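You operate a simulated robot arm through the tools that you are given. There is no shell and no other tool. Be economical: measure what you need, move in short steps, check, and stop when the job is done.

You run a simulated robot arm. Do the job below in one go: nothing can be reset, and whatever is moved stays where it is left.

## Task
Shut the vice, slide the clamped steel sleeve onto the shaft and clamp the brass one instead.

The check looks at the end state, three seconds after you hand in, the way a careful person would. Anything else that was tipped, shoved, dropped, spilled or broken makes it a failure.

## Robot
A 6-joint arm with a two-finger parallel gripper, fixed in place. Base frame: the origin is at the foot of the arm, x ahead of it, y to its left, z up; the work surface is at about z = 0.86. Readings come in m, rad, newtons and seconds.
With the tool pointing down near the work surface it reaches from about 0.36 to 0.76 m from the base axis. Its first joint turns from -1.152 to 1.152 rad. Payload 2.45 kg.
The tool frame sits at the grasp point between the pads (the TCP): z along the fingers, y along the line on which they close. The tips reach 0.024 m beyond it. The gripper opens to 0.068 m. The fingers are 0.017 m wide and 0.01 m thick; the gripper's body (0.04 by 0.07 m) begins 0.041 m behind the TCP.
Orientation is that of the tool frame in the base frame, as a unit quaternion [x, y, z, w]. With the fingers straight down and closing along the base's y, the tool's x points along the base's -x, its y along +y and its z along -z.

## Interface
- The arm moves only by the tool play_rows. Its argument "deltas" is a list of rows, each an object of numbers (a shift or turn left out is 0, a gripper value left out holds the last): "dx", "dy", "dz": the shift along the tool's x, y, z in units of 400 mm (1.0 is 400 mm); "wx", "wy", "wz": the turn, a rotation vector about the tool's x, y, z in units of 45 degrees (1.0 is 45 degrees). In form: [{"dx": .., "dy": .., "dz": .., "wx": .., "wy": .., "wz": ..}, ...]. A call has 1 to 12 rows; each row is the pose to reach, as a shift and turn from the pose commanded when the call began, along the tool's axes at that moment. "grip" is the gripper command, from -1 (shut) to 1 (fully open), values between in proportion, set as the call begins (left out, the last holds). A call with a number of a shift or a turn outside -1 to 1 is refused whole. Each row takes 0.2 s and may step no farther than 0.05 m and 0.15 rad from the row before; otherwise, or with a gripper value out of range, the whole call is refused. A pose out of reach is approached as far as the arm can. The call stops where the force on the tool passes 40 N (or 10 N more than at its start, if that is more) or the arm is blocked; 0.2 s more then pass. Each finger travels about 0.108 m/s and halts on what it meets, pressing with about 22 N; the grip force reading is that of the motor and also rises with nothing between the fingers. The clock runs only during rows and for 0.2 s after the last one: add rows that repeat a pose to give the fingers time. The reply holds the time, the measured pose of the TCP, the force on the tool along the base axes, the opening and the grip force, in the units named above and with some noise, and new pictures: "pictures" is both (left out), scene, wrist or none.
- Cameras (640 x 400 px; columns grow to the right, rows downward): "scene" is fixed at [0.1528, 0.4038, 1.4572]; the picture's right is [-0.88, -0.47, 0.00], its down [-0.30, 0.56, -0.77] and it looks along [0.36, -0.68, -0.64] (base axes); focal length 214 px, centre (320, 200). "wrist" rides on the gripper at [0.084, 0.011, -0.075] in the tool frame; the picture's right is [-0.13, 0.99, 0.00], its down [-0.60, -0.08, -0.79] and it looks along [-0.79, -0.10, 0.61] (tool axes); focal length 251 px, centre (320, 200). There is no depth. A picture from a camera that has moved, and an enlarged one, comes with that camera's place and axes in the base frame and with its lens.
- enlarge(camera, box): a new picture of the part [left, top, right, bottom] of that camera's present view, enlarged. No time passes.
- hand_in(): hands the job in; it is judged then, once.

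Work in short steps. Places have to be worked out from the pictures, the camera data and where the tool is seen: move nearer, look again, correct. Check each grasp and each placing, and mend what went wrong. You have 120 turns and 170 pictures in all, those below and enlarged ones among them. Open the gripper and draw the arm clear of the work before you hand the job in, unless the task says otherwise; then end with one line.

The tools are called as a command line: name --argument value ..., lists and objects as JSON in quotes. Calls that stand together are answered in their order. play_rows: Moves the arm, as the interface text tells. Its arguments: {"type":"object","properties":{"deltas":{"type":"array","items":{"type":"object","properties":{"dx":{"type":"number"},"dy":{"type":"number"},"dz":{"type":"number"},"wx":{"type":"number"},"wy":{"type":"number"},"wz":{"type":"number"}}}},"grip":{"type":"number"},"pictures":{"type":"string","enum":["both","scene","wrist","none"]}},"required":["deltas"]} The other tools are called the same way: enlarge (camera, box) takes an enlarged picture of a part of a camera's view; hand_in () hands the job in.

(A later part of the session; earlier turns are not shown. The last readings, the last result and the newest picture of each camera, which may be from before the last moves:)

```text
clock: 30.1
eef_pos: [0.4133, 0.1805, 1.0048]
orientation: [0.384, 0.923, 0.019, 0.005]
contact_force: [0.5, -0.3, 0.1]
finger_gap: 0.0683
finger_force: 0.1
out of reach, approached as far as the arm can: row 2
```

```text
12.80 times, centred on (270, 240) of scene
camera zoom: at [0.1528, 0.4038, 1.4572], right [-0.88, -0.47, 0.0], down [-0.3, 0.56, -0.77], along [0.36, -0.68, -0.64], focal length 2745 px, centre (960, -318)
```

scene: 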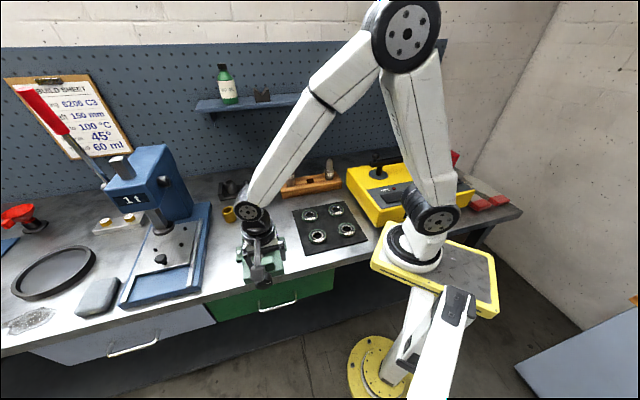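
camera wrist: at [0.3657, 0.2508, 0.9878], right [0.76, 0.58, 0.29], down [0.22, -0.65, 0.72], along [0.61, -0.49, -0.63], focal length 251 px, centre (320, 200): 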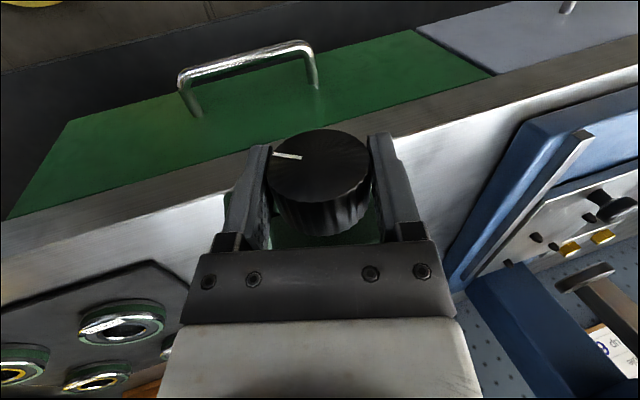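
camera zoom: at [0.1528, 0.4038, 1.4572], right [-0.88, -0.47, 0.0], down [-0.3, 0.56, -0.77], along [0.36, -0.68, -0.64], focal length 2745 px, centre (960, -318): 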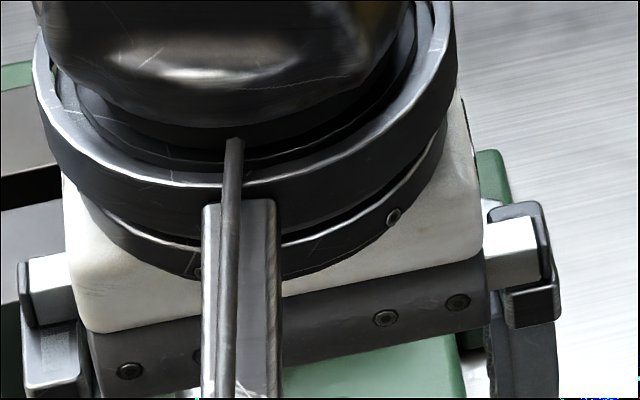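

The turn exceeds 1 unit, so I'll split it into 43° first.

play_rows --deltas '[{"dy": 0.04, "wx": 0.16}, {"dy": 0.08, "wx": 0.32}, {"dy": 0.12, "dz": 0.01, "wx": 0.5}, {"dy": 0.16, "dz": 0.02, "wx": 0.66}, {"dy": 0.2, "dz": 0.035, "wx": 0.83}, {"dx": 0.003, "dy": 0.2466, "dz": 0.047, "wx": 1.0}, {"dx": 0.003, "dy": 0.2466, "dz": 0.047, "wx": 1.0}]' --pictures "wrist"

enlarge --camera "scene" --box '[245, 225, 295, 256]'

```text
clock: 31.7
eef_pos: [0.4809, 0.2524, 0.9898]
orientation: [0.356, 0.861, -0.335, -0.142]
contact_force: [0.8, -0.2, -1.1]
finger_gap: 0.0681
finger_force: 0.1
camera wrist: at [0.4619, 0.3522, 1.0377], right [0.6, 0.43, -0.68], down [0.77, -0.09, 0.63], along [0.21, -0.9, -0.38], focal length 251 px, centre (320, 200)
```

wrist: 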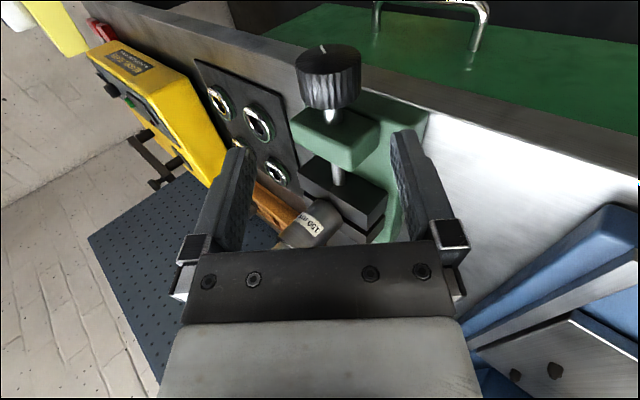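

```text
12.80 times, centred on (270, 240) of scene
camera zoom: at [0.1528, 0.4038, 1.4572], right [-0.88, -0.47, 0.0], down [-0.3, 0.56, -0.77], along [0.36, -0.68, -0.64], focal length 2745 px, centre (960, -318)
```

zoom: 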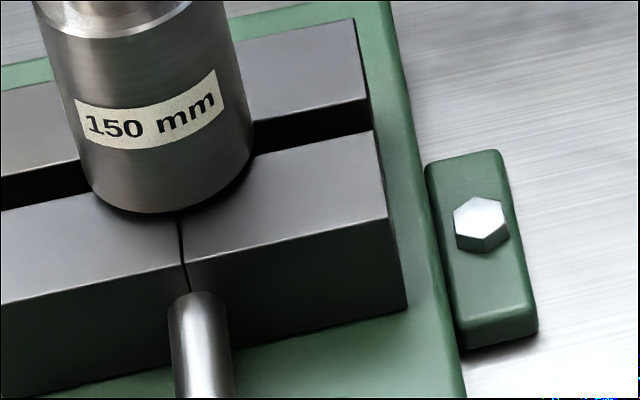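

The front jaw advanced about 3 mm in that stroke and the shaft hasn't moved, so turning works. Another stroke.

play_rows --deltas '[{"dx": 0.0, "dz": 0.06}, {"dx": 0.0, "dz": 0.12}, {"dx": 0.0, "dz": 0.18}, {"dx": -0.002, "dz": 0.22}, {"dx": -0.002, "dz": 0.257}, {"dx": -0.002, "dz": 0.257}]' --pictures "none"

play_rows --deltas '[{"dy": 0.003}, {"dy": 0.003}, {"dy": 0.003}]' --grip -1 --pictures "wrist"

```text
clock: 33.1
eef_pos: [0.4339, 0.2032, 0.915]
orientation: [0.355, 0.861, -0.336, -0.142]
contact_force: [0.1, 0.3, 0.6]
finger_gap: 0.068
finger_force: 0.1
```

```text
clock: 33.7
eef_pos: [0.4364, 0.2053, 0.9119]
orientation: [0.357, 0.863, -0.329, -0.14]
contact_force: [4.6, 2.0, -7.3]
finger_gap: 0.0449
finger_force: 45.6
stopped in row 2: the force on the tool passed its limit (the readings are from after the stop); the commanded pose is now the measured one
camera wrist: at [0.4174, 0.3047, 0.9608], right [0.61, 0.43, -0.66], down [0.76, -0.1, 0.64], along [0.21, -0.9, -0.39], focal length 251 px, centre (320, 200)
```

wrist: 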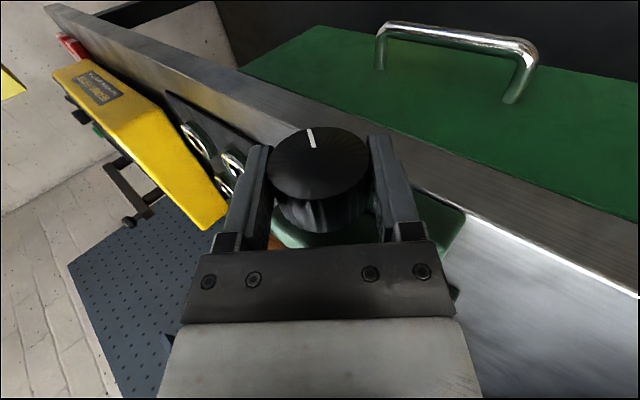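

Gripped with the mark near the top. Turn clockwise again.

play_rows --deltas '[{}, {"wx": -0.07}, {"wx": -0.14}, {"wx": -0.21}, {"wx": -0.28}, {"wx": -0.35}, {"wx": -0.42}, {"wx": -0.49}, {"wx": -0.49}]' --pictures "wrist"

```text
clock: 35.7
eef_pos: [0.4357, 0.2039, 0.9123]
orientation: [0.376, 0.91, -0.159, -0.068]
contact_force: [-0.8, -17.0, 28.2]
finger_gap: 0.0449
finger_force: 45.4
camera wrist: at [0.4005, 0.2877, 0.98], right [0.75, 0.57, -0.34], down [0.57, -0.29, 0.77], along [0.34, -0.77, -0.54], focal length 251 px, centre (320, 200)
```

wrist: 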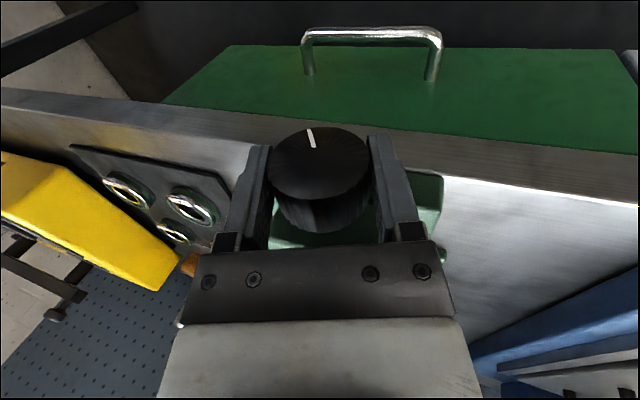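

Still follows. Relieve offset loads and continue.

play_rows --deltas '[{"dx": -0.004, "dy": -0.007, "dz": -0.007}, {"dx": -0.005, "dy": -0.008, "dz": -0.008, "wx": -0.07}, {"dx": -0.005, "dy": -0.008, "dz": -0.008, "wx": -0.14}, {"dx": -0.006, "dy": -0.008, "dz": -0.008, "wx": -0.21}, {"dx": -0.006, "dy": -0.008, "dz": -0.008, "wx": -0.28}, {"dx": -0.008, "dy": -0.008, "dz": -0.008, "wx": -0.35}, {"dx": -0.008, "dy": -0.008, "dz": -0.008, "wx": -0.42}, {"dx": -0.008, "dy": -0.008, "dz": -0.008, "wx": -0.42}]' --pictures "wrist"

```text
clock: 36.3
eef_pos: [0.4347, 0.2032, 0.9133]
orientation: [0.378, 0.914, -0.131, -0.058]
contact_force: [4.5, 2.8, -8.2]
finger_gap: 0.0452
finger_force: 44.6
stopped in row 3: the force on the tool passed its limit (the readings are from after the stop); the commanded pose is now the measured one
camera wrist: at [0.3977, 0.2846, 0.9824], right [0.76, 0.58, -0.28], down [0.54, -0.32, 0.78], along [0.36, -0.75, -0.56], focal length 251 px, centre (320, 200)
```

wrist: 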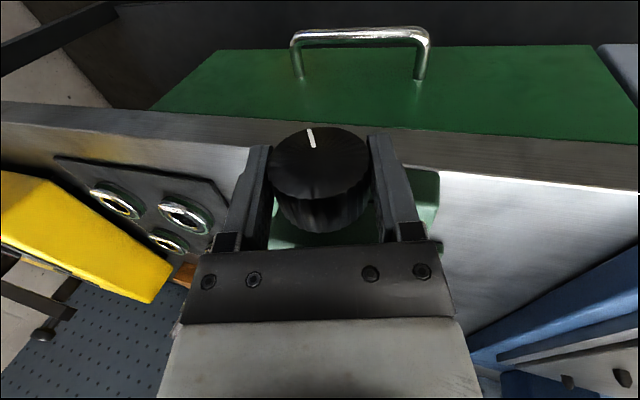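

play_rows --deltas '[{}, {"wx": -0.06}, {"wx": -0.12}, {"dx": -0.003, "wx": -0.18}, {"dx": -0.003, "wx": -0.24}, {"dx": -0.003, "wx": -0.3}, {"dx": -0.003, "wx": -0.3}]' --pictures "wrist"

enlarge --camera "scene" --box '[235, 220, 305, 264]'

```text
clock: 37.9
eef_pos: [0.4346, 0.2018, 0.9144]
orientation: [0.383, 0.923, -0.025, -0.015]
contact_force: [-13.5, 16.0, -6.0]
finger_gap: 0.0454
finger_force: 45.0
camera wrist: at [0.3852, 0.2718, 0.9884], right [0.79, 0.61, -0.06], down [0.41, -0.46, 0.79], along [0.45, -0.65, -0.61], focal length 251 px, centre (320, 200)
```

wrist: 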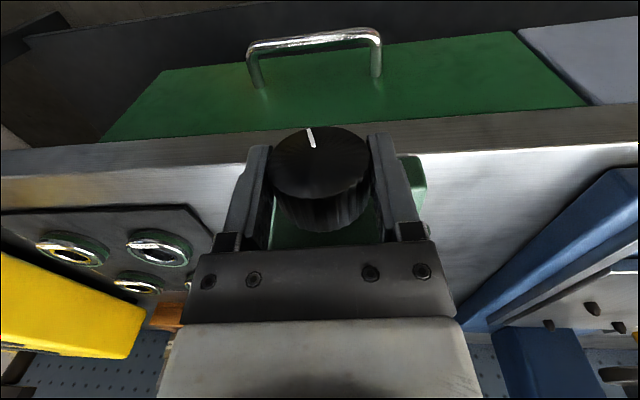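

```text
9.09 times, centred on (270, 242) of scene
camera zoom: at [0.1526, 0.4043, 1.4571], right [-0.88, -0.47, 0.0], down [-0.3, 0.56, -0.77], along [0.36, -0.68, -0.63], focal length 1950 px, centre (774, -182)
```

zoom: 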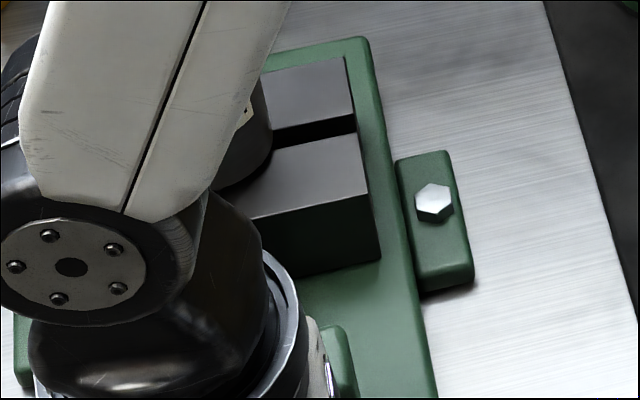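

Jaw gap is narrowing further. Relieve the axial push (outward now) and continue.

play_rows --deltas '[{"dx": 0.008}, {"dx": 0.008, "wx": -0.06}, {"dx": 0.007, "wx": -0.12}, {"dx": 0.006, "wx": -0.18}, {"dx": 0.006, "wx": -0.24}, {"dx": 0.005, "wx": -0.3}, {"dx": 0.005, "wx": -0.3}]' --pictures "wrist"

enlarge --camera "scene" --box '[235, 220, 305, 264]'

```text
clock: 39.5
eef_pos: [0.4315, 0.2027, 0.9142]
orientation: [0.382, 0.92, 0.084, 0.029]
contact_force: [-9.7, -20.9, 8.0]
finger_gap: 0.0457
finger_force: 45.3
camera wrist: at [0.3705, 0.2595, 0.9902], right [0.78, 0.6, 0.17], down [0.28, -0.59, 0.76], along [0.56, -0.55, -0.62], focal length 251 px, centre (320, 200)
```

wrist: 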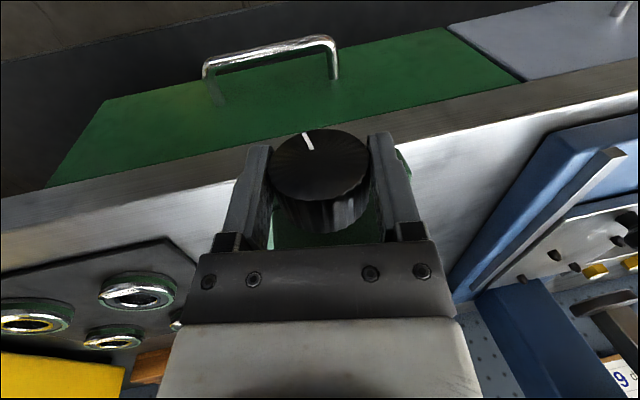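

```text
9.09 times, centred on (270, 242) of scene
camera zoom: at [0.1525, 0.4032, 1.4575], right [-0.88, -0.47, 0.0], down [-0.3, 0.56, -0.77], along [0.36, -0.68, -0.64], focal length 1950 px, centre (774, -182)
```

zoom: 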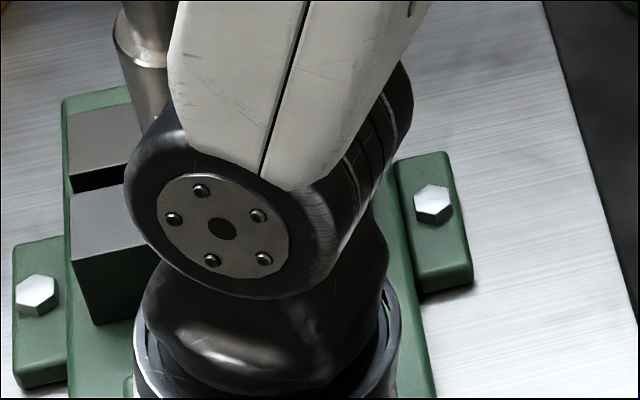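

Stroke end. Release and go around for another stroke, checking the jaws.

play_rows --deltas '[{}, {}]' --grip 1 --pictures "none"

play_rows --deltas '[{"dz": -0.06}, {"dz": -0.12, "wx": 0.1}, {"dz": -0.18, "wx": 0.2}, {"dz": -0.25, "wx": 0.24}, {"dz": -0.25, "wx": 0.24}]' --pictures "none"

play_rows --deltas '[{"dy": 0.04, "wx": 0.16}, {"dy": 0.08, "wx": 0.32}, {"dy": 0.12, "dz": 0.01, "wx": 0.5}, {"dy": 0.16, "dz": 0.02, "wx": 0.66}, {"dy": 0.2, "dz": 0.035, "wx": 0.83}, {"dx": 0.003, "dy": 0.2466, "dz": 0.047, "wx": 1.0}, {"dx": 0.003, "dy": 0.2466, "dz": 0.047, "wx": 1.0}]' --pictures "none"

enlarge --camera "scene" --box '[245, 225, 295, 256]'

```text
clock: 40.1
eef_pos: [0.4341, 0.2035, 0.9151]
orientation: [0.382, 0.92, 0.084, 0.031]
contact_force: [-0.1, 1.0, 0.8]
finger_gap: 0.0681
finger_force: 0.0
```

```text
clock: 41.3
eef_pos: [0.4206, 0.1914, 1.012]
orientation: [0.383, 0.924, -0.003, -0.005]
contact_force: [0.2, 0.6, 0.0]
finger_gap: 0.0678
finger_force: 0.0
```

```text
clock: 42.9
eef_pos: [0.4889, 0.2602, 0.9908]
orientation: [0.352, 0.852, -0.356, -0.152]
contact_force: [-0.1, -0.6, -0.3]
finger_gap: 0.0678
finger_force: 0.1
```

```text
12.80 times, centred on (270, 240) of scene
camera zoom: at [0.1528, 0.4038, 1.4572], right [-0.88, -0.47, 0.0], down [-0.3, 0.56, -0.77], along [0.36, -0.68, -0.64], focal length 2745 px, centre (960, -318)
```

zoom: 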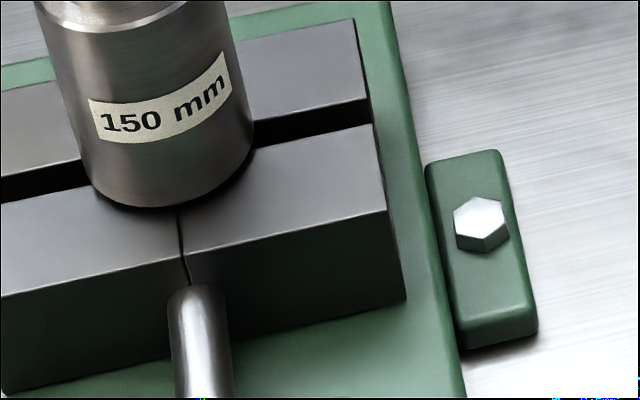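

The shaft has now rotated slightly and shifted with the jaw, so the jaw has reached it. One more stroke to tighten.

play_rows --deltas '[{"dz": 0.06}, {"dz": 0.12}, {"dz": 0.18}, {"dx": -0.004, "dz": 0.23}, {"dx": -0.004, "dz": 0.275}, {"dx": -0.004, "dz": 0.275}]' --pictures "none"

play_rows --deltas '[{"dy": 0.003}, {"dy": 0.003}, {"dy": 0.003}]' --grip -1 --pictures "wrist"

```text
clock: 44.3
eef_pos: [0.4367, 0.207, 0.9184]
orientation: [0.352, 0.852, -0.356, -0.151]
contact_force: [-0.4, -0.3, -0.1]
finger_gap: 0.0679
finger_force: 0.1
```

```text
clock: 45.1
eef_pos: [0.4384, 0.2086, 0.9149]
orientation: [0.353, 0.854, -0.352, -0.15]
contact_force: [10.7, 17.8, -30.5]
finger_gap: 0.0452
finger_force: 44.7
camera wrist: at [0.4205, 0.3104, 0.9607], right [0.58, 0.41, -0.7], down [0.79, -0.07, 0.61], along [0.2, -0.91, -0.36], focal length 251 px, centre (320, 200)
```

wrist: 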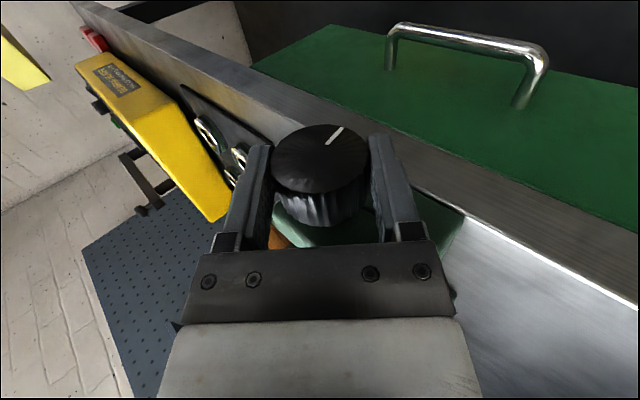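

Relieve the 36 N sideways load, then turn.

play_rows --deltas '[{"dy": 0.006}, {"dy": 0.012}, {"dy": 0.012, "wx": -0.07}, {"dy": 0.012, "wx": -0.14}, {"dy": 0.012, "wx": -0.21}, {"dy": 0.012, "wx": -0.28}, {"dy": 0.012, "wx": -0.35}, {"dy": 0.012, "wx": -0.35}]' --pictures "wrist"

```text
clock: 46.1
eef_pos: [0.4365, 0.2071, 0.9145]
orientation: [0.358, 0.868, -0.317, -0.136]
contact_force: [-3.3, 0.8, 4.8]
finger_gap: 0.0453
finger_force: 45.0
stopped in row 5: the force on the tool passed its limit (the readings are from after the stop); the commanded pose is now the measured one
camera wrist: at [0.417, 0.3064, 0.9652], right [0.62, 0.45, -0.64], down [0.75, -0.11, 0.65], along [0.22, -0.89, -0.4], focal length 251 px, centre (320, 200)
```

wrist: 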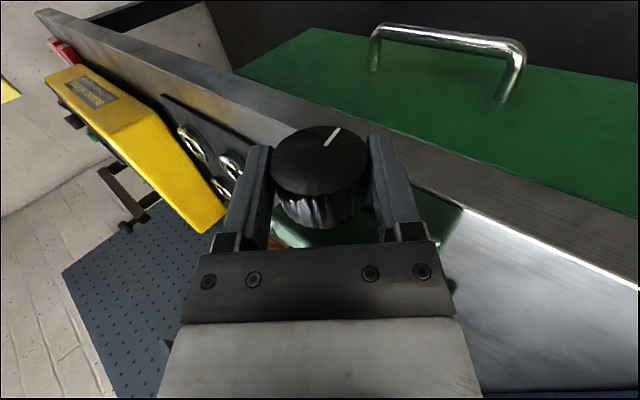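

play_rows --deltas '[{}, {"wx": -0.06}, {"wx": -0.12}, {"wx": -0.18}, {"wx": -0.24}, {"wx": -0.3}, {"wx": -0.36}, {"wx": -0.36}]' --pictures "wrist"

enlarge --camera "scene" --box '[245, 225, 295, 256]'

```text
clock: 48.0
eef_pos: [0.4356, 0.2061, 0.9148]
orientation: [0.375, 0.902, -0.194, -0.086]
contact_force: [-13.7, -18.5, 25.6]
finger_gap: 0.0455
finger_force: 44.8
camera wrist: at [0.4045, 0.2939, 0.98], right [0.73, 0.55, -0.41], down [0.61, -0.25, 0.75], along [0.31, -0.8, -0.52], focal length 251 px, centre (320, 200)
```

wrist: 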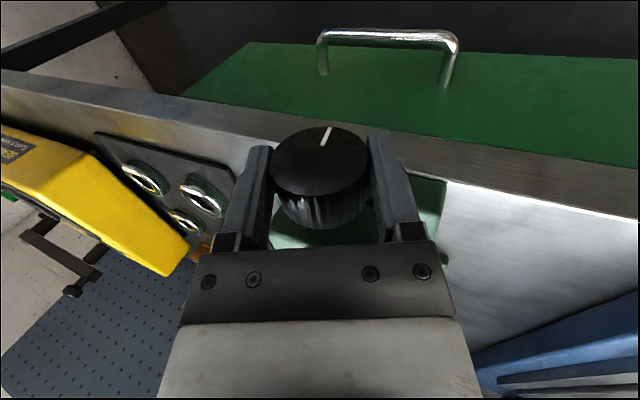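

```text
12.80 times, centred on (270, 240) of scene
camera zoom: at [0.1521, 0.4031, 1.4575], right [-0.88, -0.47, 0.0], down [-0.3, 0.56, -0.77], along [0.37, -0.68, -0.64], focal length 2745 px, centre (960, -318)
```

zoom: 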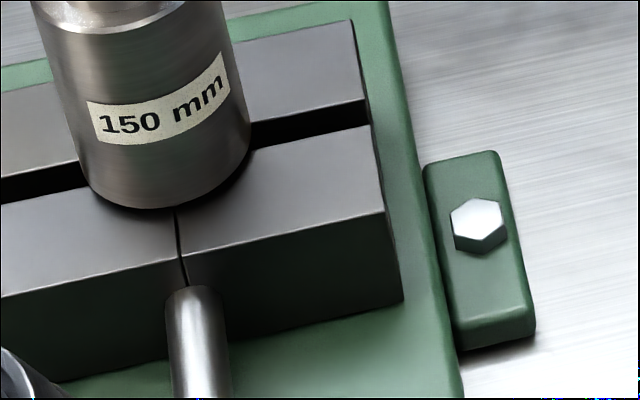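

The jaw didn't move this time and the knob mark slipped in the fingers, so the vice seems tight. One more short turn to confirm.

play_rows --deltas '[{"dy": -0.008, "dz": -0.006}, {"dy": -0.01, "dz": -0.007, "wx": -0.06}, {"dy": -0.01, "dz": -0.007, "wx": -0.12}, {"dy": -0.01, "dz": -0.007, "wx": -0.18}, {"dy": -0.01, "dz": -0.007, "wx": -0.24}, {"dy": -0.01, "dz": -0.007, "wx": -0.3}, {"dy": -0.01, "dz": -0.007, "wx": -0.36}]' --pictures "wrist"

enlarge --camera "scene" --box '[245, 225, 295, 256]'

```text
clock: 49.5
eef_pos: [0.4342, 0.2045, 0.9182]
orientation: [0.382, 0.921, -0.062, -0.031]
contact_force: [-17.5, -5.9, 15.1]
finger_gap: 0.0457
finger_force: 45.3
camera wrist: at [0.3891, 0.2782, 0.9917], right [0.79, 0.6, -0.14], down [0.45, -0.41, 0.79], along [0.42, -0.68, -0.6], focal length 251 px, centre (320, 200)
```

wrist: 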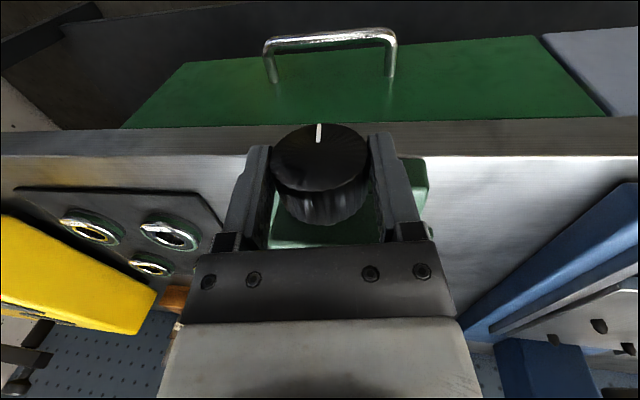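

```text
12.80 times, centred on (270, 240) of scene
camera zoom: at [0.1522, 0.4036, 1.4574], right [-0.88, -0.47, 0.0], down [-0.3, 0.56, -0.77], along [0.36, -0.68, -0.64], focal length 2745 px, centre (960, -318)
```

zoom: 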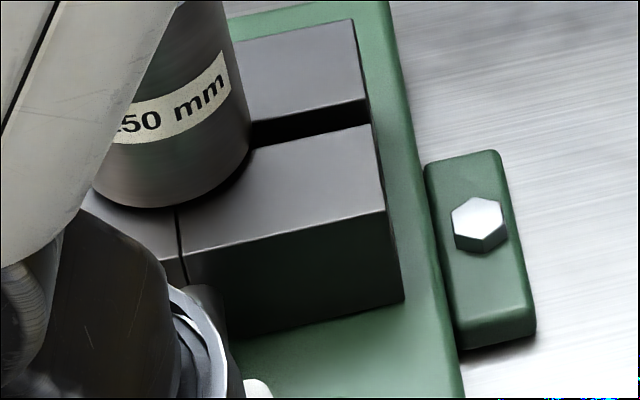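

The jaw is firmly stopped and the knob only slips, so the vice is shut. Release and lift away.

play_rows --deltas '[{}, {}]' --grip 1 --pictures "none"

play_rows --deltas '[{"dz": -0.08}, {"dz": -0.18}, {"dz": -0.28, "wx": -0.08}, {"dz": -0.38, "wx": -0.17}, {"dz": -0.48, "wx": -0.17}, {"dz": -0.48, "wx": -0.17}]' --pictures "none"

```text
clock: 50.1
eef_pos: [0.4354, 0.2055, 0.9178]
orientation: [0.382, 0.922, -0.06, -0.03]
contact_force: [0.4, 0.1, 0.1]
finger_gap: 0.0682
finger_force: 0.0
```

```text
clock: 51.5
eef_pos: [0.4561, 0.2253, 1.1077]
orientation: [0.384, 0.923, 0.001, -0.003]
contact_force: [0.0, 0.4, -0.7]
finger_gap: 0.0682
finger_force: 0.0
```

play_rows --deltas '[{"dx": -0.1, "dz": -0.04}, {"dx": -0.21, "dz": -0.075}, {"dx": -0.32, "dz": -0.075}, {"dx": -0.43, "dz": -0.075}, {"dx": -0.54, "dz": -0.075}, {"dx": -0.65, "dy": 0.02, "dz": -0.075}, {"dx": -0.75, "dy": 0.034, "dz": -0.075}, {"dx": -0.83, "dy": 0.034, "dz": -0.075}, {"dx": -0.83, "dy": 0.034, "dz": -0.075}]' --pictures "both"

enlarge --camera "wrist" --box '[260, 90, 420, 220]'

enlarge --camera "scene" --box '[215, 172, 263, 204]'

```text
clock: 53.5
eef_pos: [0.6983, -0.002, 1.1335]
orientation: [0.383, 0.924, 0.001, -0.004]
contact_force: [0.5, -0.1, -0.7]
finger_gap: 0.0679
finger_force: 0.0
camera wrist: at [0.6471, 0.065, 1.2101], right [0.79, 0.61, 0.0], down [0.38, -0.49, 0.79], along [0.48, -0.63, -0.62], focal length 251 px, centre (320, 200)
```

scene: 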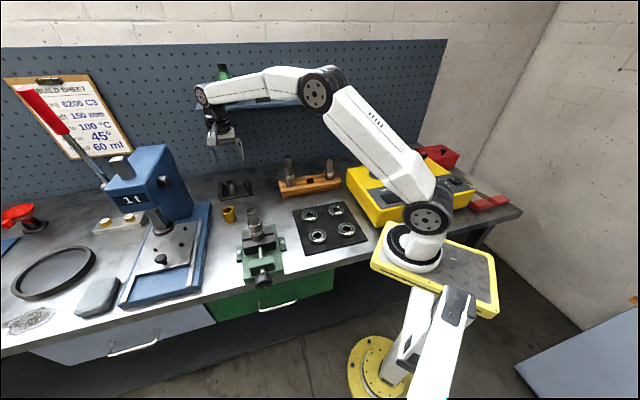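
wrist: 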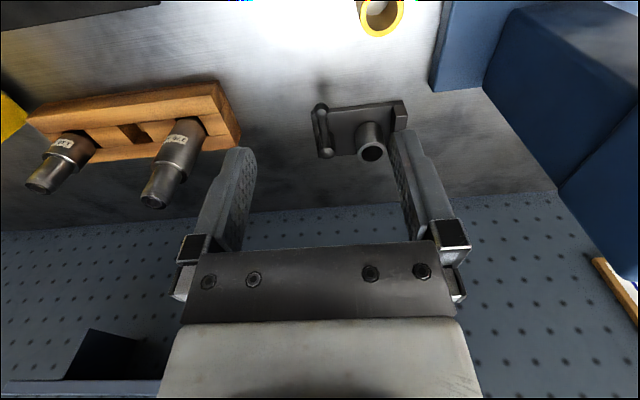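

```text
3.08 times, centred on (340, 155) of wrist
camera zoom: at [0.6471, 0.065, 1.2101], right [0.79, 0.61, 0.0], down [0.38, -0.49, 0.79], along [0.48, -0.63, -0.62], focal length 774 px, centre (258, 338)
```

zoom: 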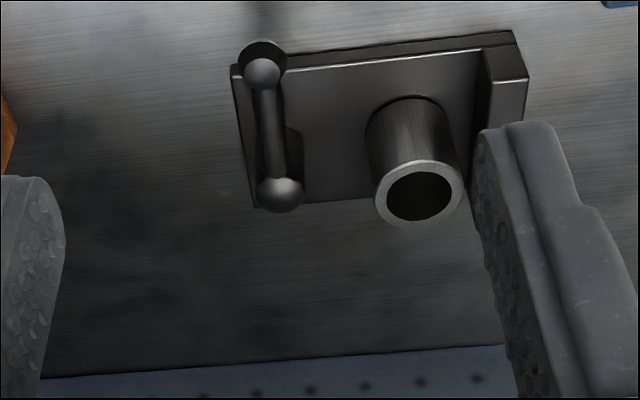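

```text
12.50 times, centred on (239, 188) of scene
camera zoom: at [0.1529, 0.4038, 1.4572], right [-0.88, -0.47, 0.0], down [-0.3, 0.56, -0.77], along [0.36, -0.68, -0.64], focal length 2681 px, centre (1332, 350)
```

zoom: 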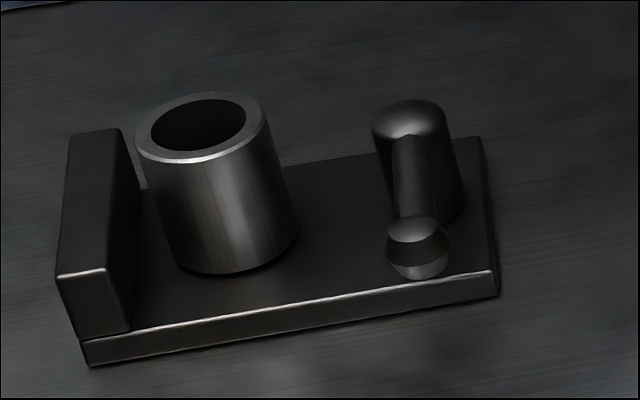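

The sleeve stands in a fixture with a stop wall, a post at (0.806, -0.134) and a lever whose ball is at about (0.761, -0.086, 0.908), pointing to the bench front. I'll hover over the ball with a 20° forward tilt, to straddle it and test the lever.

play_rows --deltas '[{"dx": -0.03, "dz": 0.06, "wy": -0.09}, {"dx": -0.06, "dz": 0.12, "wy": -0.18}, {"dx": -0.1, "dy": -0.015, "dz": 0.18, "wy": -0.27}, {"dx": -0.13, "dy": -0.025, "dz": 0.24, "wy": -0.36}, {"dx": -0.175, "dy": -0.037, "dz": 0.324, "wy": -0.444}, {"dx": -0.175, "dy": -0.037, "dz": 0.324, "wy": -0.444}]' --grip 0.32 --pictures "wrist"

enlarge --camera "wrist" --box '[240, 30, 400, 180]'

enlarge --camera "scene" --box '[205, 160, 275, 204]'

```text
clock: 55.0
eef_pos: [0.7369, -0.0604, 1.0053]
orientation: [0.378, 0.91, -0.066, 0.157]
contact_force: [-1.0, -0.8, -0.4]
finger_gap: 0.0448
finger_force: 0.2
camera wrist: at [0.6703, 0.0197, 1.0471], right [0.79, 0.61, 0.04], down [0.16, -0.27, 0.95], along [0.59, -0.74, -0.31], focal length 251 px, centre (320, 200)
```

wrist: 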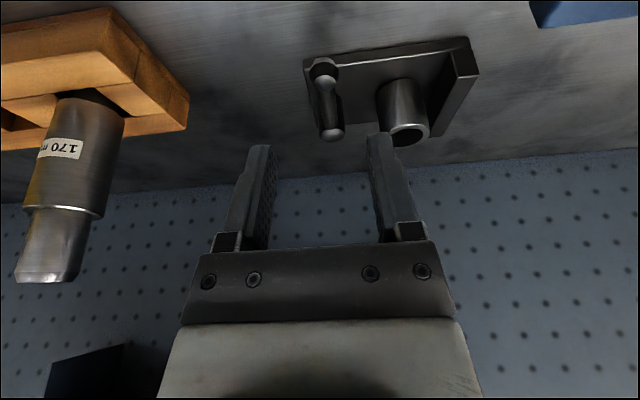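

```text
2.67 times, centred on (320, 105) of wrist
camera zoom: at [0.6703, 0.0197, 1.0471], right [0.79, 0.61, 0.04], down [0.16, -0.27, 0.95], along [0.59, -0.74, -0.31], focal length 670 px, centre (320, 453)
```

zoom: 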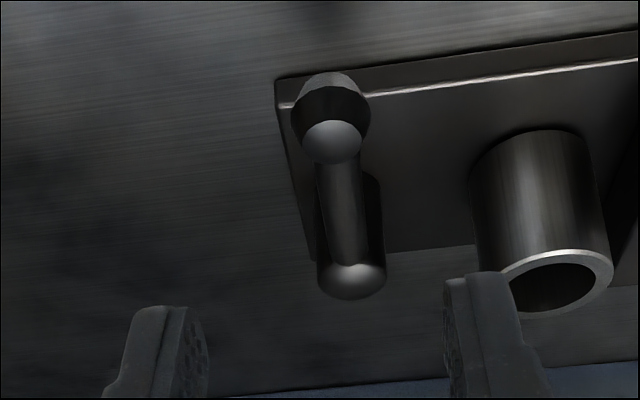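

```text
9.09 times, centred on (240, 182) of scene
camera zoom: at [0.1528, 0.4038, 1.4572], right [-0.88, -0.47, 0.0], down [-0.3, 0.56, -0.77], along [0.36, -0.68, -0.64], focal length 1950 px, centre (1047, 364)
```

zoom: 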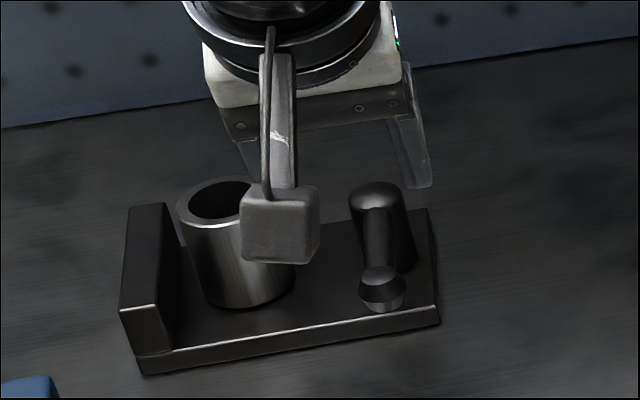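

The ball lines up with the approach axis. Advance about 0.095 m and look.

play_rows --deltas '[{"dz": 0.06}, {"dz": 0.12}, {"dz": 0.18}, {"dz": 0.238}, {"dz": 0.238}]' --pictures "wrist"

enlarge --camera "scene" --box '[205, 160, 275, 204]'

```text
clock: 56.1
eef_pos: [0.7589, -0.0869, 0.9155]
orientation: [0.378, 0.91, -0.065, 0.156]
contact_force: [-1.2, -0.1, 0.0]
finger_gap: 0.0447
finger_force: 0.1
camera wrist: at [0.6921, -0.0054, 0.9578], right [0.79, 0.61, 0.04], down [0.16, -0.27, 0.95], along [0.59, -0.74, -0.31], focal length 251 px, centre (320, 200)
```

wrist: 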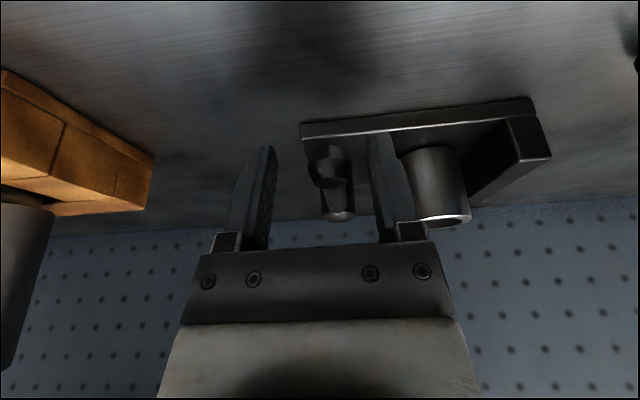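

```text
9.09 times, centred on (240, 182) of scene
camera zoom: at [0.1528, 0.4038, 1.4572], right [-0.88, -0.47, 0.0], down [-0.3, 0.56, -0.77], along [0.36, -0.68, -0.64], focal length 1950 px, centre (1047, 364)
```

zoom: 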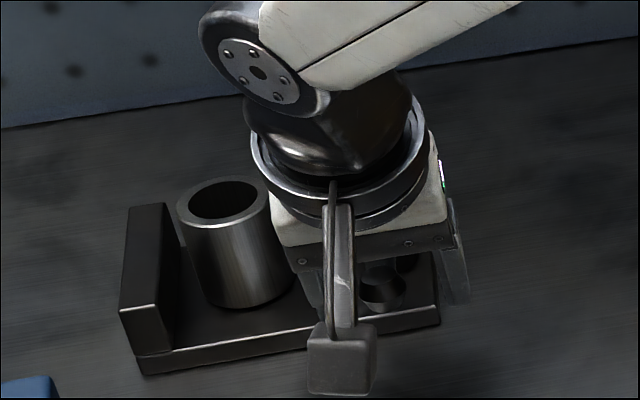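

The ball is straddled, about 1 cm deeper. Move in slightly, then push it gently sideways, away from the sleeve.

play_rows --deltas '[{"dx": -0.01, "dz": 0.01}, {"dx": -0.02, "dz": 0.02}, {"dx": -0.02, "dy": -0.02, "dz": 0.02}, {"dx": -0.02, "dy": -0.04, "dz": 0.02}, {"dx": -0.02, "dy": -0.06, "dz": 0.02}, {"dx": -0.02, "dy": -0.06, "dz": 0.02}]' --pictures "wrist"

enlarge --camera "scene" --box '[205, 160, 275, 204]'

```text
clock: 57.5
eef_pos: [0.7506, -0.1076, 0.9101]
orientation: [0.378, 0.91, -0.065, 0.156]
contact_force: [2.4, 2.6, -1.6]
finger_gap: 0.0475
finger_force: 1.7
camera wrist: at [0.6828, -0.0277, 0.9531], right [0.79, 0.61, 0.04], down [0.16, -0.27, 0.95], along [0.59, -0.74, -0.31], focal length 251 px, centre (320, 200)
```

wrist: 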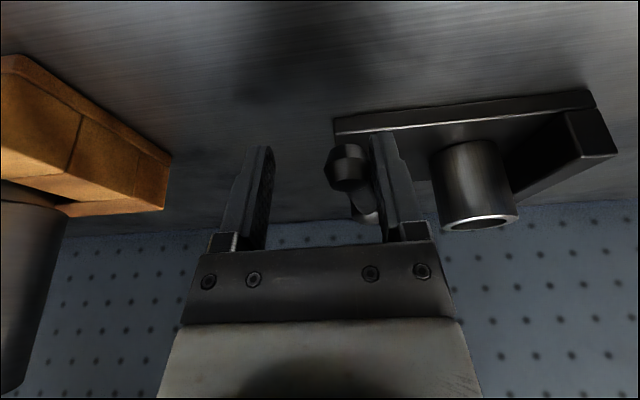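

```text
9.09 times, centred on (240, 182) of scene
camera zoom: at [0.1529, 0.4039, 1.4572], right [-0.88, -0.47, 0.0], down [-0.3, 0.56, -0.77], along [0.36, -0.68, -0.64], focal length 1950 px, centre (1047, 364)
```

zoom: 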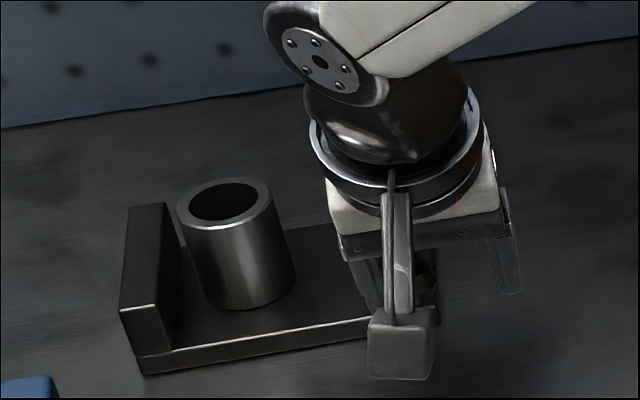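

The lever swings freely away from the sleeve and the fixture stays put. Continue swinging along the arc about the post, yawing with it.

play_rows --deltas '[{"dx": -0.008, "dy": -0.018, "dz": 0.003, "wx": -0.057, "wz": -0.157}, {"dx": -0.018, "dy": -0.035, "dz": 0.0065, "wx": -0.114, "wz": -0.313}, {"dx": -0.0287, "dy": -0.0514, "dz": 0.0104, "wx": -0.171, "wz": -0.47}, {"dx": -0.0428, "dy": -0.0647, "dz": 0.0156, "wx": -0.228, "wz": -0.627}, {"dx": -0.0578, "dy": -0.0767, "dz": 0.021, "wx": -0.285, "wz": -0.783}, {"dx": -0.0578, "dy": -0.0767, "dz": 0.021, "wx": -0.285, "wz": -0.783}]' --pictures "both"

enlarge --camera "scene" --box '[205, 160, 275, 204]'

```text
clock: 59.0
eef_pos: [0.7447, -0.1482, 0.9101]
orientation: [0.066, 0.983, -0.009, 0.169]
contact_force: [0.3, 0.5, 0.6]
finger_gap: 0.0452
finger_force: 0.0
camera wrist: at [0.6423, -0.1244, 0.9527], right [0.25, 0.97, 0.05], down [0.29, -0.12, 0.95], along [0.92, -0.22, -0.31], focal length 251 px, centre (320, 200)
```

scene: 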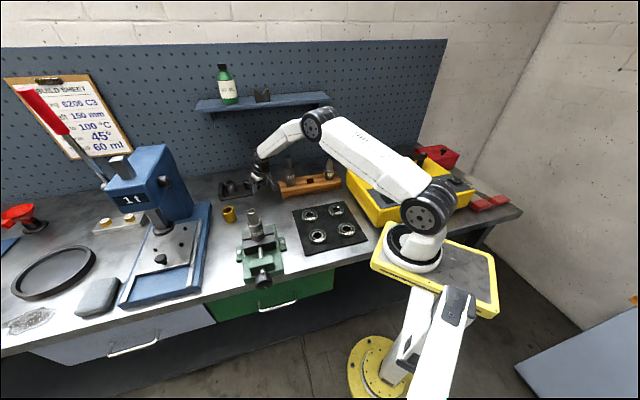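
wrist: 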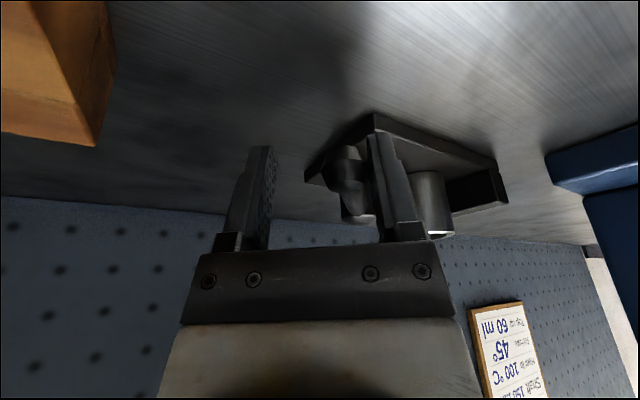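

```text
9.09 times, centred on (240, 182) of scene
camera zoom: at [0.1528, 0.4038, 1.4572], right [-0.88, -0.47, 0.0], down [-0.3, 0.56, -0.77], along [0.36, -0.68, -0.64], focal length 1950 px, centre (1047, 364)
```

zoom: 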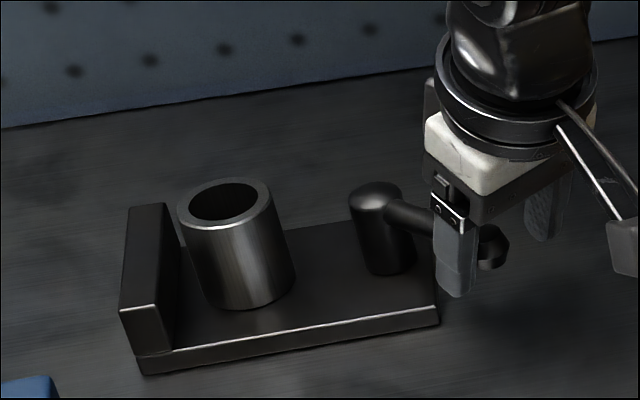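

The lever is about 55° open. I'll push a little farther (without more yaw, to keep the camera off the 170 mm shaft).

play_rows --deltas '[{"dx": -0.012, "dy": -0.017, "dz": 0.004}, {"dx": -0.025, "dy": -0.034, "dz": 0.009}, {"dx": -0.037, "dy": -0.05, "dz": 0.013}, {"dx": -0.05, "dy": -0.062, "dz": 0.017}, {"dx": -0.05, "dy": -0.062, "dz": 0.017}]' --pictures "wrist"

enlarge --camera "scene" --box '[205, 160, 275, 204]'

```text
clock: 60.1
eef_pos: [0.7623, -0.175, 0.9112]
orientation: [0.066, 0.983, -0.01, 0.169]
contact_force: [0.3, 0.3, 0.7]
finger_gap: 0.0452
finger_force: 0.1
camera wrist: at [0.6593, -0.1522, 0.9534], right [0.25, 0.97, 0.05], down [0.29, -0.12, 0.95], along [0.92, -0.23, -0.31], focal length 251 px, centre (320, 200)
```

wrist: 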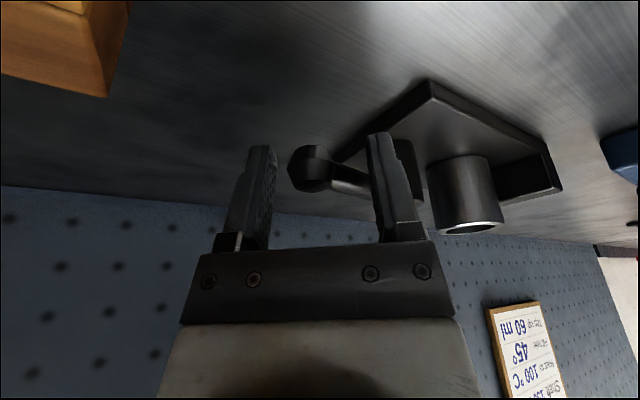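

```text
9.09 times, centred on (240, 182) of scene
camera zoom: at [0.1528, 0.4038, 1.4572], right [-0.88, -0.47, 0.0], down [-0.3, 0.56, -0.77], along [0.36, -0.68, -0.64], focal length 1950 px, centre (1047, 364)
```

zoom: 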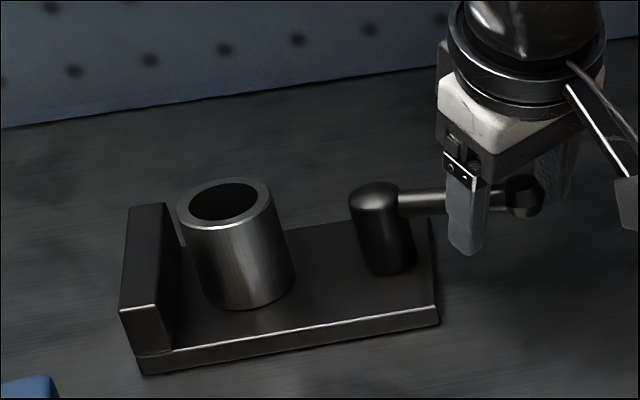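

The lever is now about 95° open with no resistance, and the fixture hasn't moved. Raise the tool straight up clear of the lever.

play_rows --deltas '[{"dx": -0.034, "dz": -0.094}, {"dx": -0.068, "dz": -0.188}, {"dx": -0.1, "dz": -0.28}, {"dx": -0.1, "dz": -0.28}]' --grip 1 --pictures "none"

```text
clock: 61.1
eef_pos: [0.764, -0.1744, 1.0309]
orientation: [0.066, 0.983, -0.01, 0.169]
contact_force: [0.5, 0.1, 0.2]
finger_gap: 0.0681
finger_force: 0.0
```

play_rows --deltas '[{"dx": 0.018, "dy": 0.05, "dz": -0.006, "wx": -0.057, "wz": -0.157}, {"dx": 0.036, "dy": 0.1, "dz": -0.012, "wx": -0.115, "wz": -0.315}, {"dx": 0.053, "dy": 0.154, "dz": -0.019, "wx": -0.172, "wz": -0.473}, {"dx": 0.053, "dy": 0.154, "dz": -0.019, "wx": -0.172, "wz": -0.473}]' --pictures "none"

```text
clock: 62.1
eef_pos: [0.7492, -0.1083, 1.0308]
orientation: [-0.129, 0.977, 0.026, 0.169]
contact_force: [-0.5, 0.1, -0.5]
finger_gap: 0.0684
finger_force: 0.1
```

play_rows --deltas '[{"dx": -0.01, "dy": -0.005, "dz": 0.03, "wy": -0.15}, {"dx": -0.02, "dy": -0.01, "dz": 0.06, "wy": -0.3}, {"dx": -0.03, "dy": -0.015, "dz": 0.09, "wy": -0.45}, {"dx": -0.037, "dy": -0.017, "dz": 0.122, "wy": -0.562}, {"dx": -0.037, "dy": -0.017, "dz": 0.122, "wy": -0.562}]' --pictures "both"

enlarge --camera "scene" --box '[205, 160, 275, 204]'

enlarge --camera "wrist" --box '[220, 0, 420, 160]'

```text
clock: 63.4
eef_pos: [0.7787, -0.1098, 0.9891]
orientation: [-0.12, 0.916, 0.053, 0.379]
contact_force: [-0.1, -0.5, 0.1]
finger_gap: 0.0681
finger_force: 0.0
camera wrist: at [0.6669, -0.1297, 0.9824], right [-0.17, 0.98, 0.1], down [-0.11, -0.12, 0.99], along [0.98, 0.16, 0.12], focal length 251 px, centre (320, 200)
```

scene: 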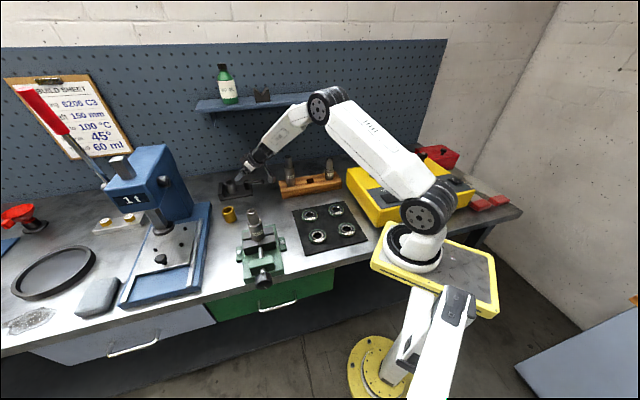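
wrist: 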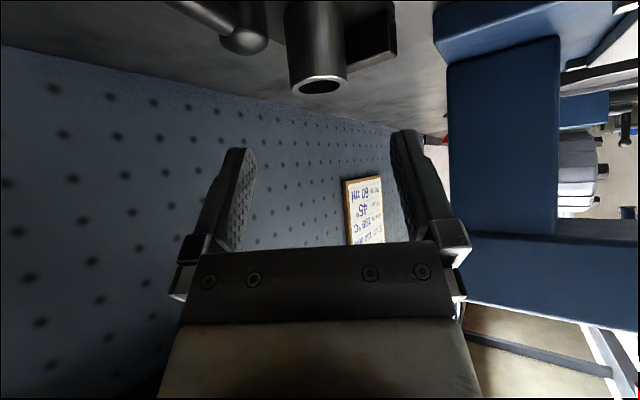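

```text
9.09 times, centred on (240, 182) of scene
camera zoom: at [0.1528, 0.4038, 1.4572], right [-0.88, -0.47, 0.0], down [-0.3, 0.56, -0.77], along [0.36, -0.68, -0.64], focal length 1950 px, centre (1047, 364)
```

zoom: 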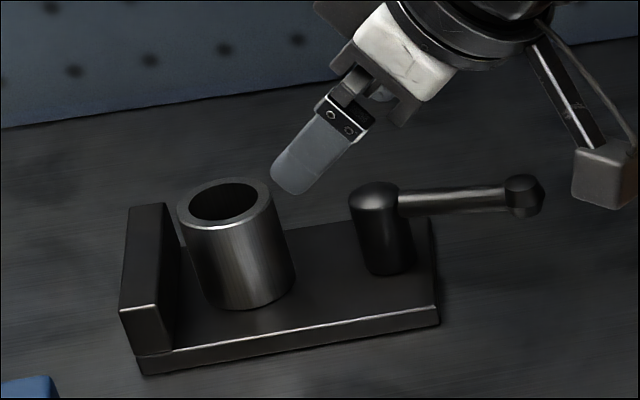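

```text
2.50 times, centred on (320, 80) of wrist
camera zoom: at [0.6669, -0.1297, 0.9824], right [-0.17, 0.98, 0.1], down [-0.11, -0.12, 0.99], along [0.98, 0.16, 0.12], focal length 629 px, centre (320, 500)
```

zoom: 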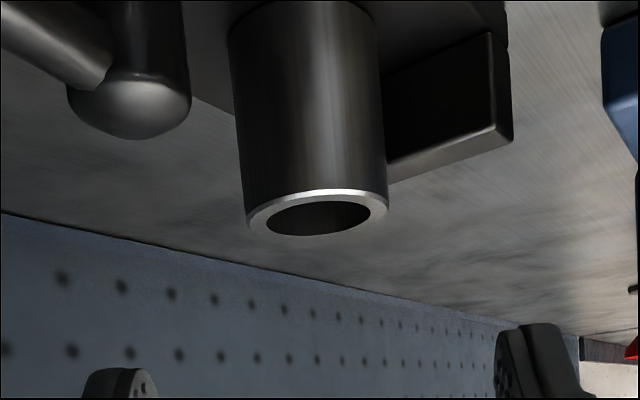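

The path is clear: the wall top (about 0.897) is below the finger tips, and the sleeve centres in the view. Advance along the tool to straddle the sleeve.

play_rows --deltas '[{"dz": 0.07}, {"dz": 0.14}, {"dz": 0.2}, {"dz": 0.25}, {"dz": 0.28}, {"dz": 0.28}]' --pictures "wrist"

enlarge --camera "scene" --box '[205, 160, 275, 204]'

```text
clock: 64.8
eef_pos: [0.8563, -0.0905, 0.9109]
orientation: [-0.119, 0.916, 0.053, 0.379]
contact_force: [-15.3, -2.8, 6.1]
finger_gap: 0.068
finger_force: 0.1
camera wrist: at [0.7431, -0.1103, 0.9045], right [-0.17, 0.98, 0.1], down [-0.11, -0.12, 0.99], along [0.98, 0.16, 0.12], focal length 251 px, centre (320, 200)
```

wrist: 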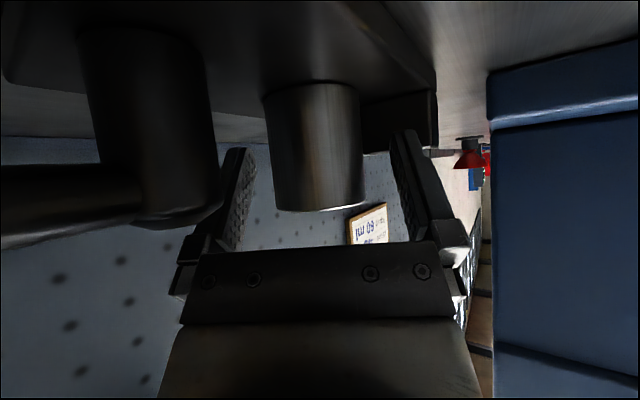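

```text
9.09 times, centred on (240, 182) of scene
camera zoom: at [0.1522, 0.4037, 1.4573], right [-0.88, -0.47, 0.0], down [-0.3, 0.56, -0.77], along [0.36, -0.68, -0.64], focal length 1950 px, centre (1047, 364)
```

zoom: 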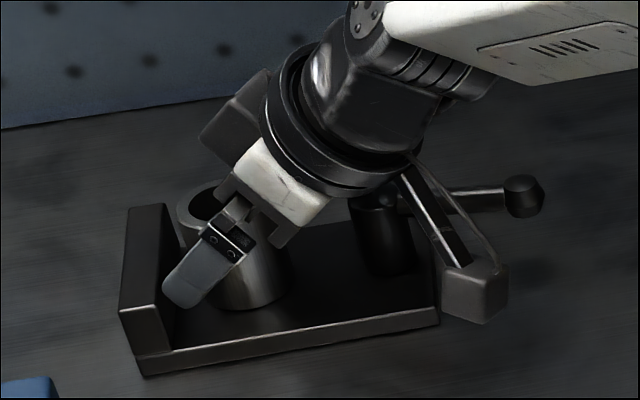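

A 15 N push-back, likely the open front finger tip touching the wall's top edge. Back off 5 mm and close on the sleeve.

play_rows --deltas '[{"dz": -0.012}, {"dz": -0.012}]' --pictures "none"

play_rows --deltas '[{}, {}, {}]' --grip -1 --pictures "wrist"

enlarge --camera "scene" --box '[205, 160, 275, 204]'

```text
clock: 65.3
eef_pos: [0.8524, -0.0912, 0.9132]
orientation: [-0.12, 0.916, 0.054, 0.379]
contact_force: [-0.7, 0.5, 0.2]
finger_gap: 0.068
finger_force: 0.1
```

```text
clock: 66.2
eef_pos: [0.8532, -0.0908, 0.9146]
orientation: [-0.12, 0.916, 0.054, 0.378]
contact_force: [-3.6, -0.9, 5.6]
finger_gap: 0.0434
finger_force: 22.0
camera wrist: at [0.7402, -0.1106, 0.9078], right [-0.17, 0.98, 0.1], down [-0.11, -0.12, 0.99], along [0.98, 0.16, 0.12], focal length 251 px, centre (320, 200)
```

wrist: 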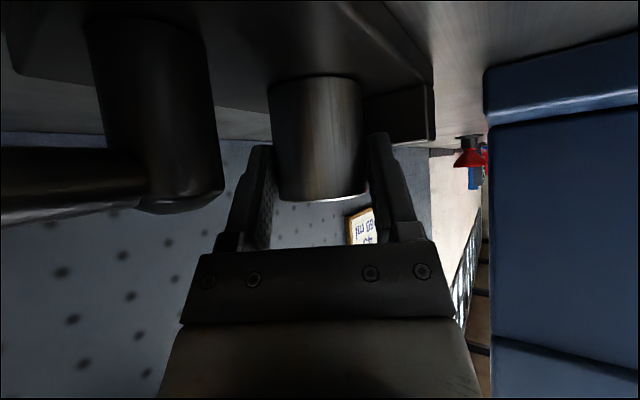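

```text
9.09 times, centred on (240, 182) of scene
camera zoom: at [0.1528, 0.4038, 1.4573], right [-0.88, -0.47, 0.0], down [-0.3, 0.56, -0.77], along [0.36, -0.68, -0.64], focal length 1950 px, centre (1047, 364)
```

zoom: 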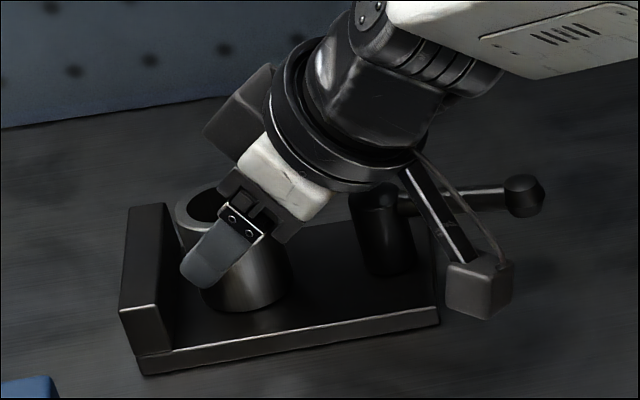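

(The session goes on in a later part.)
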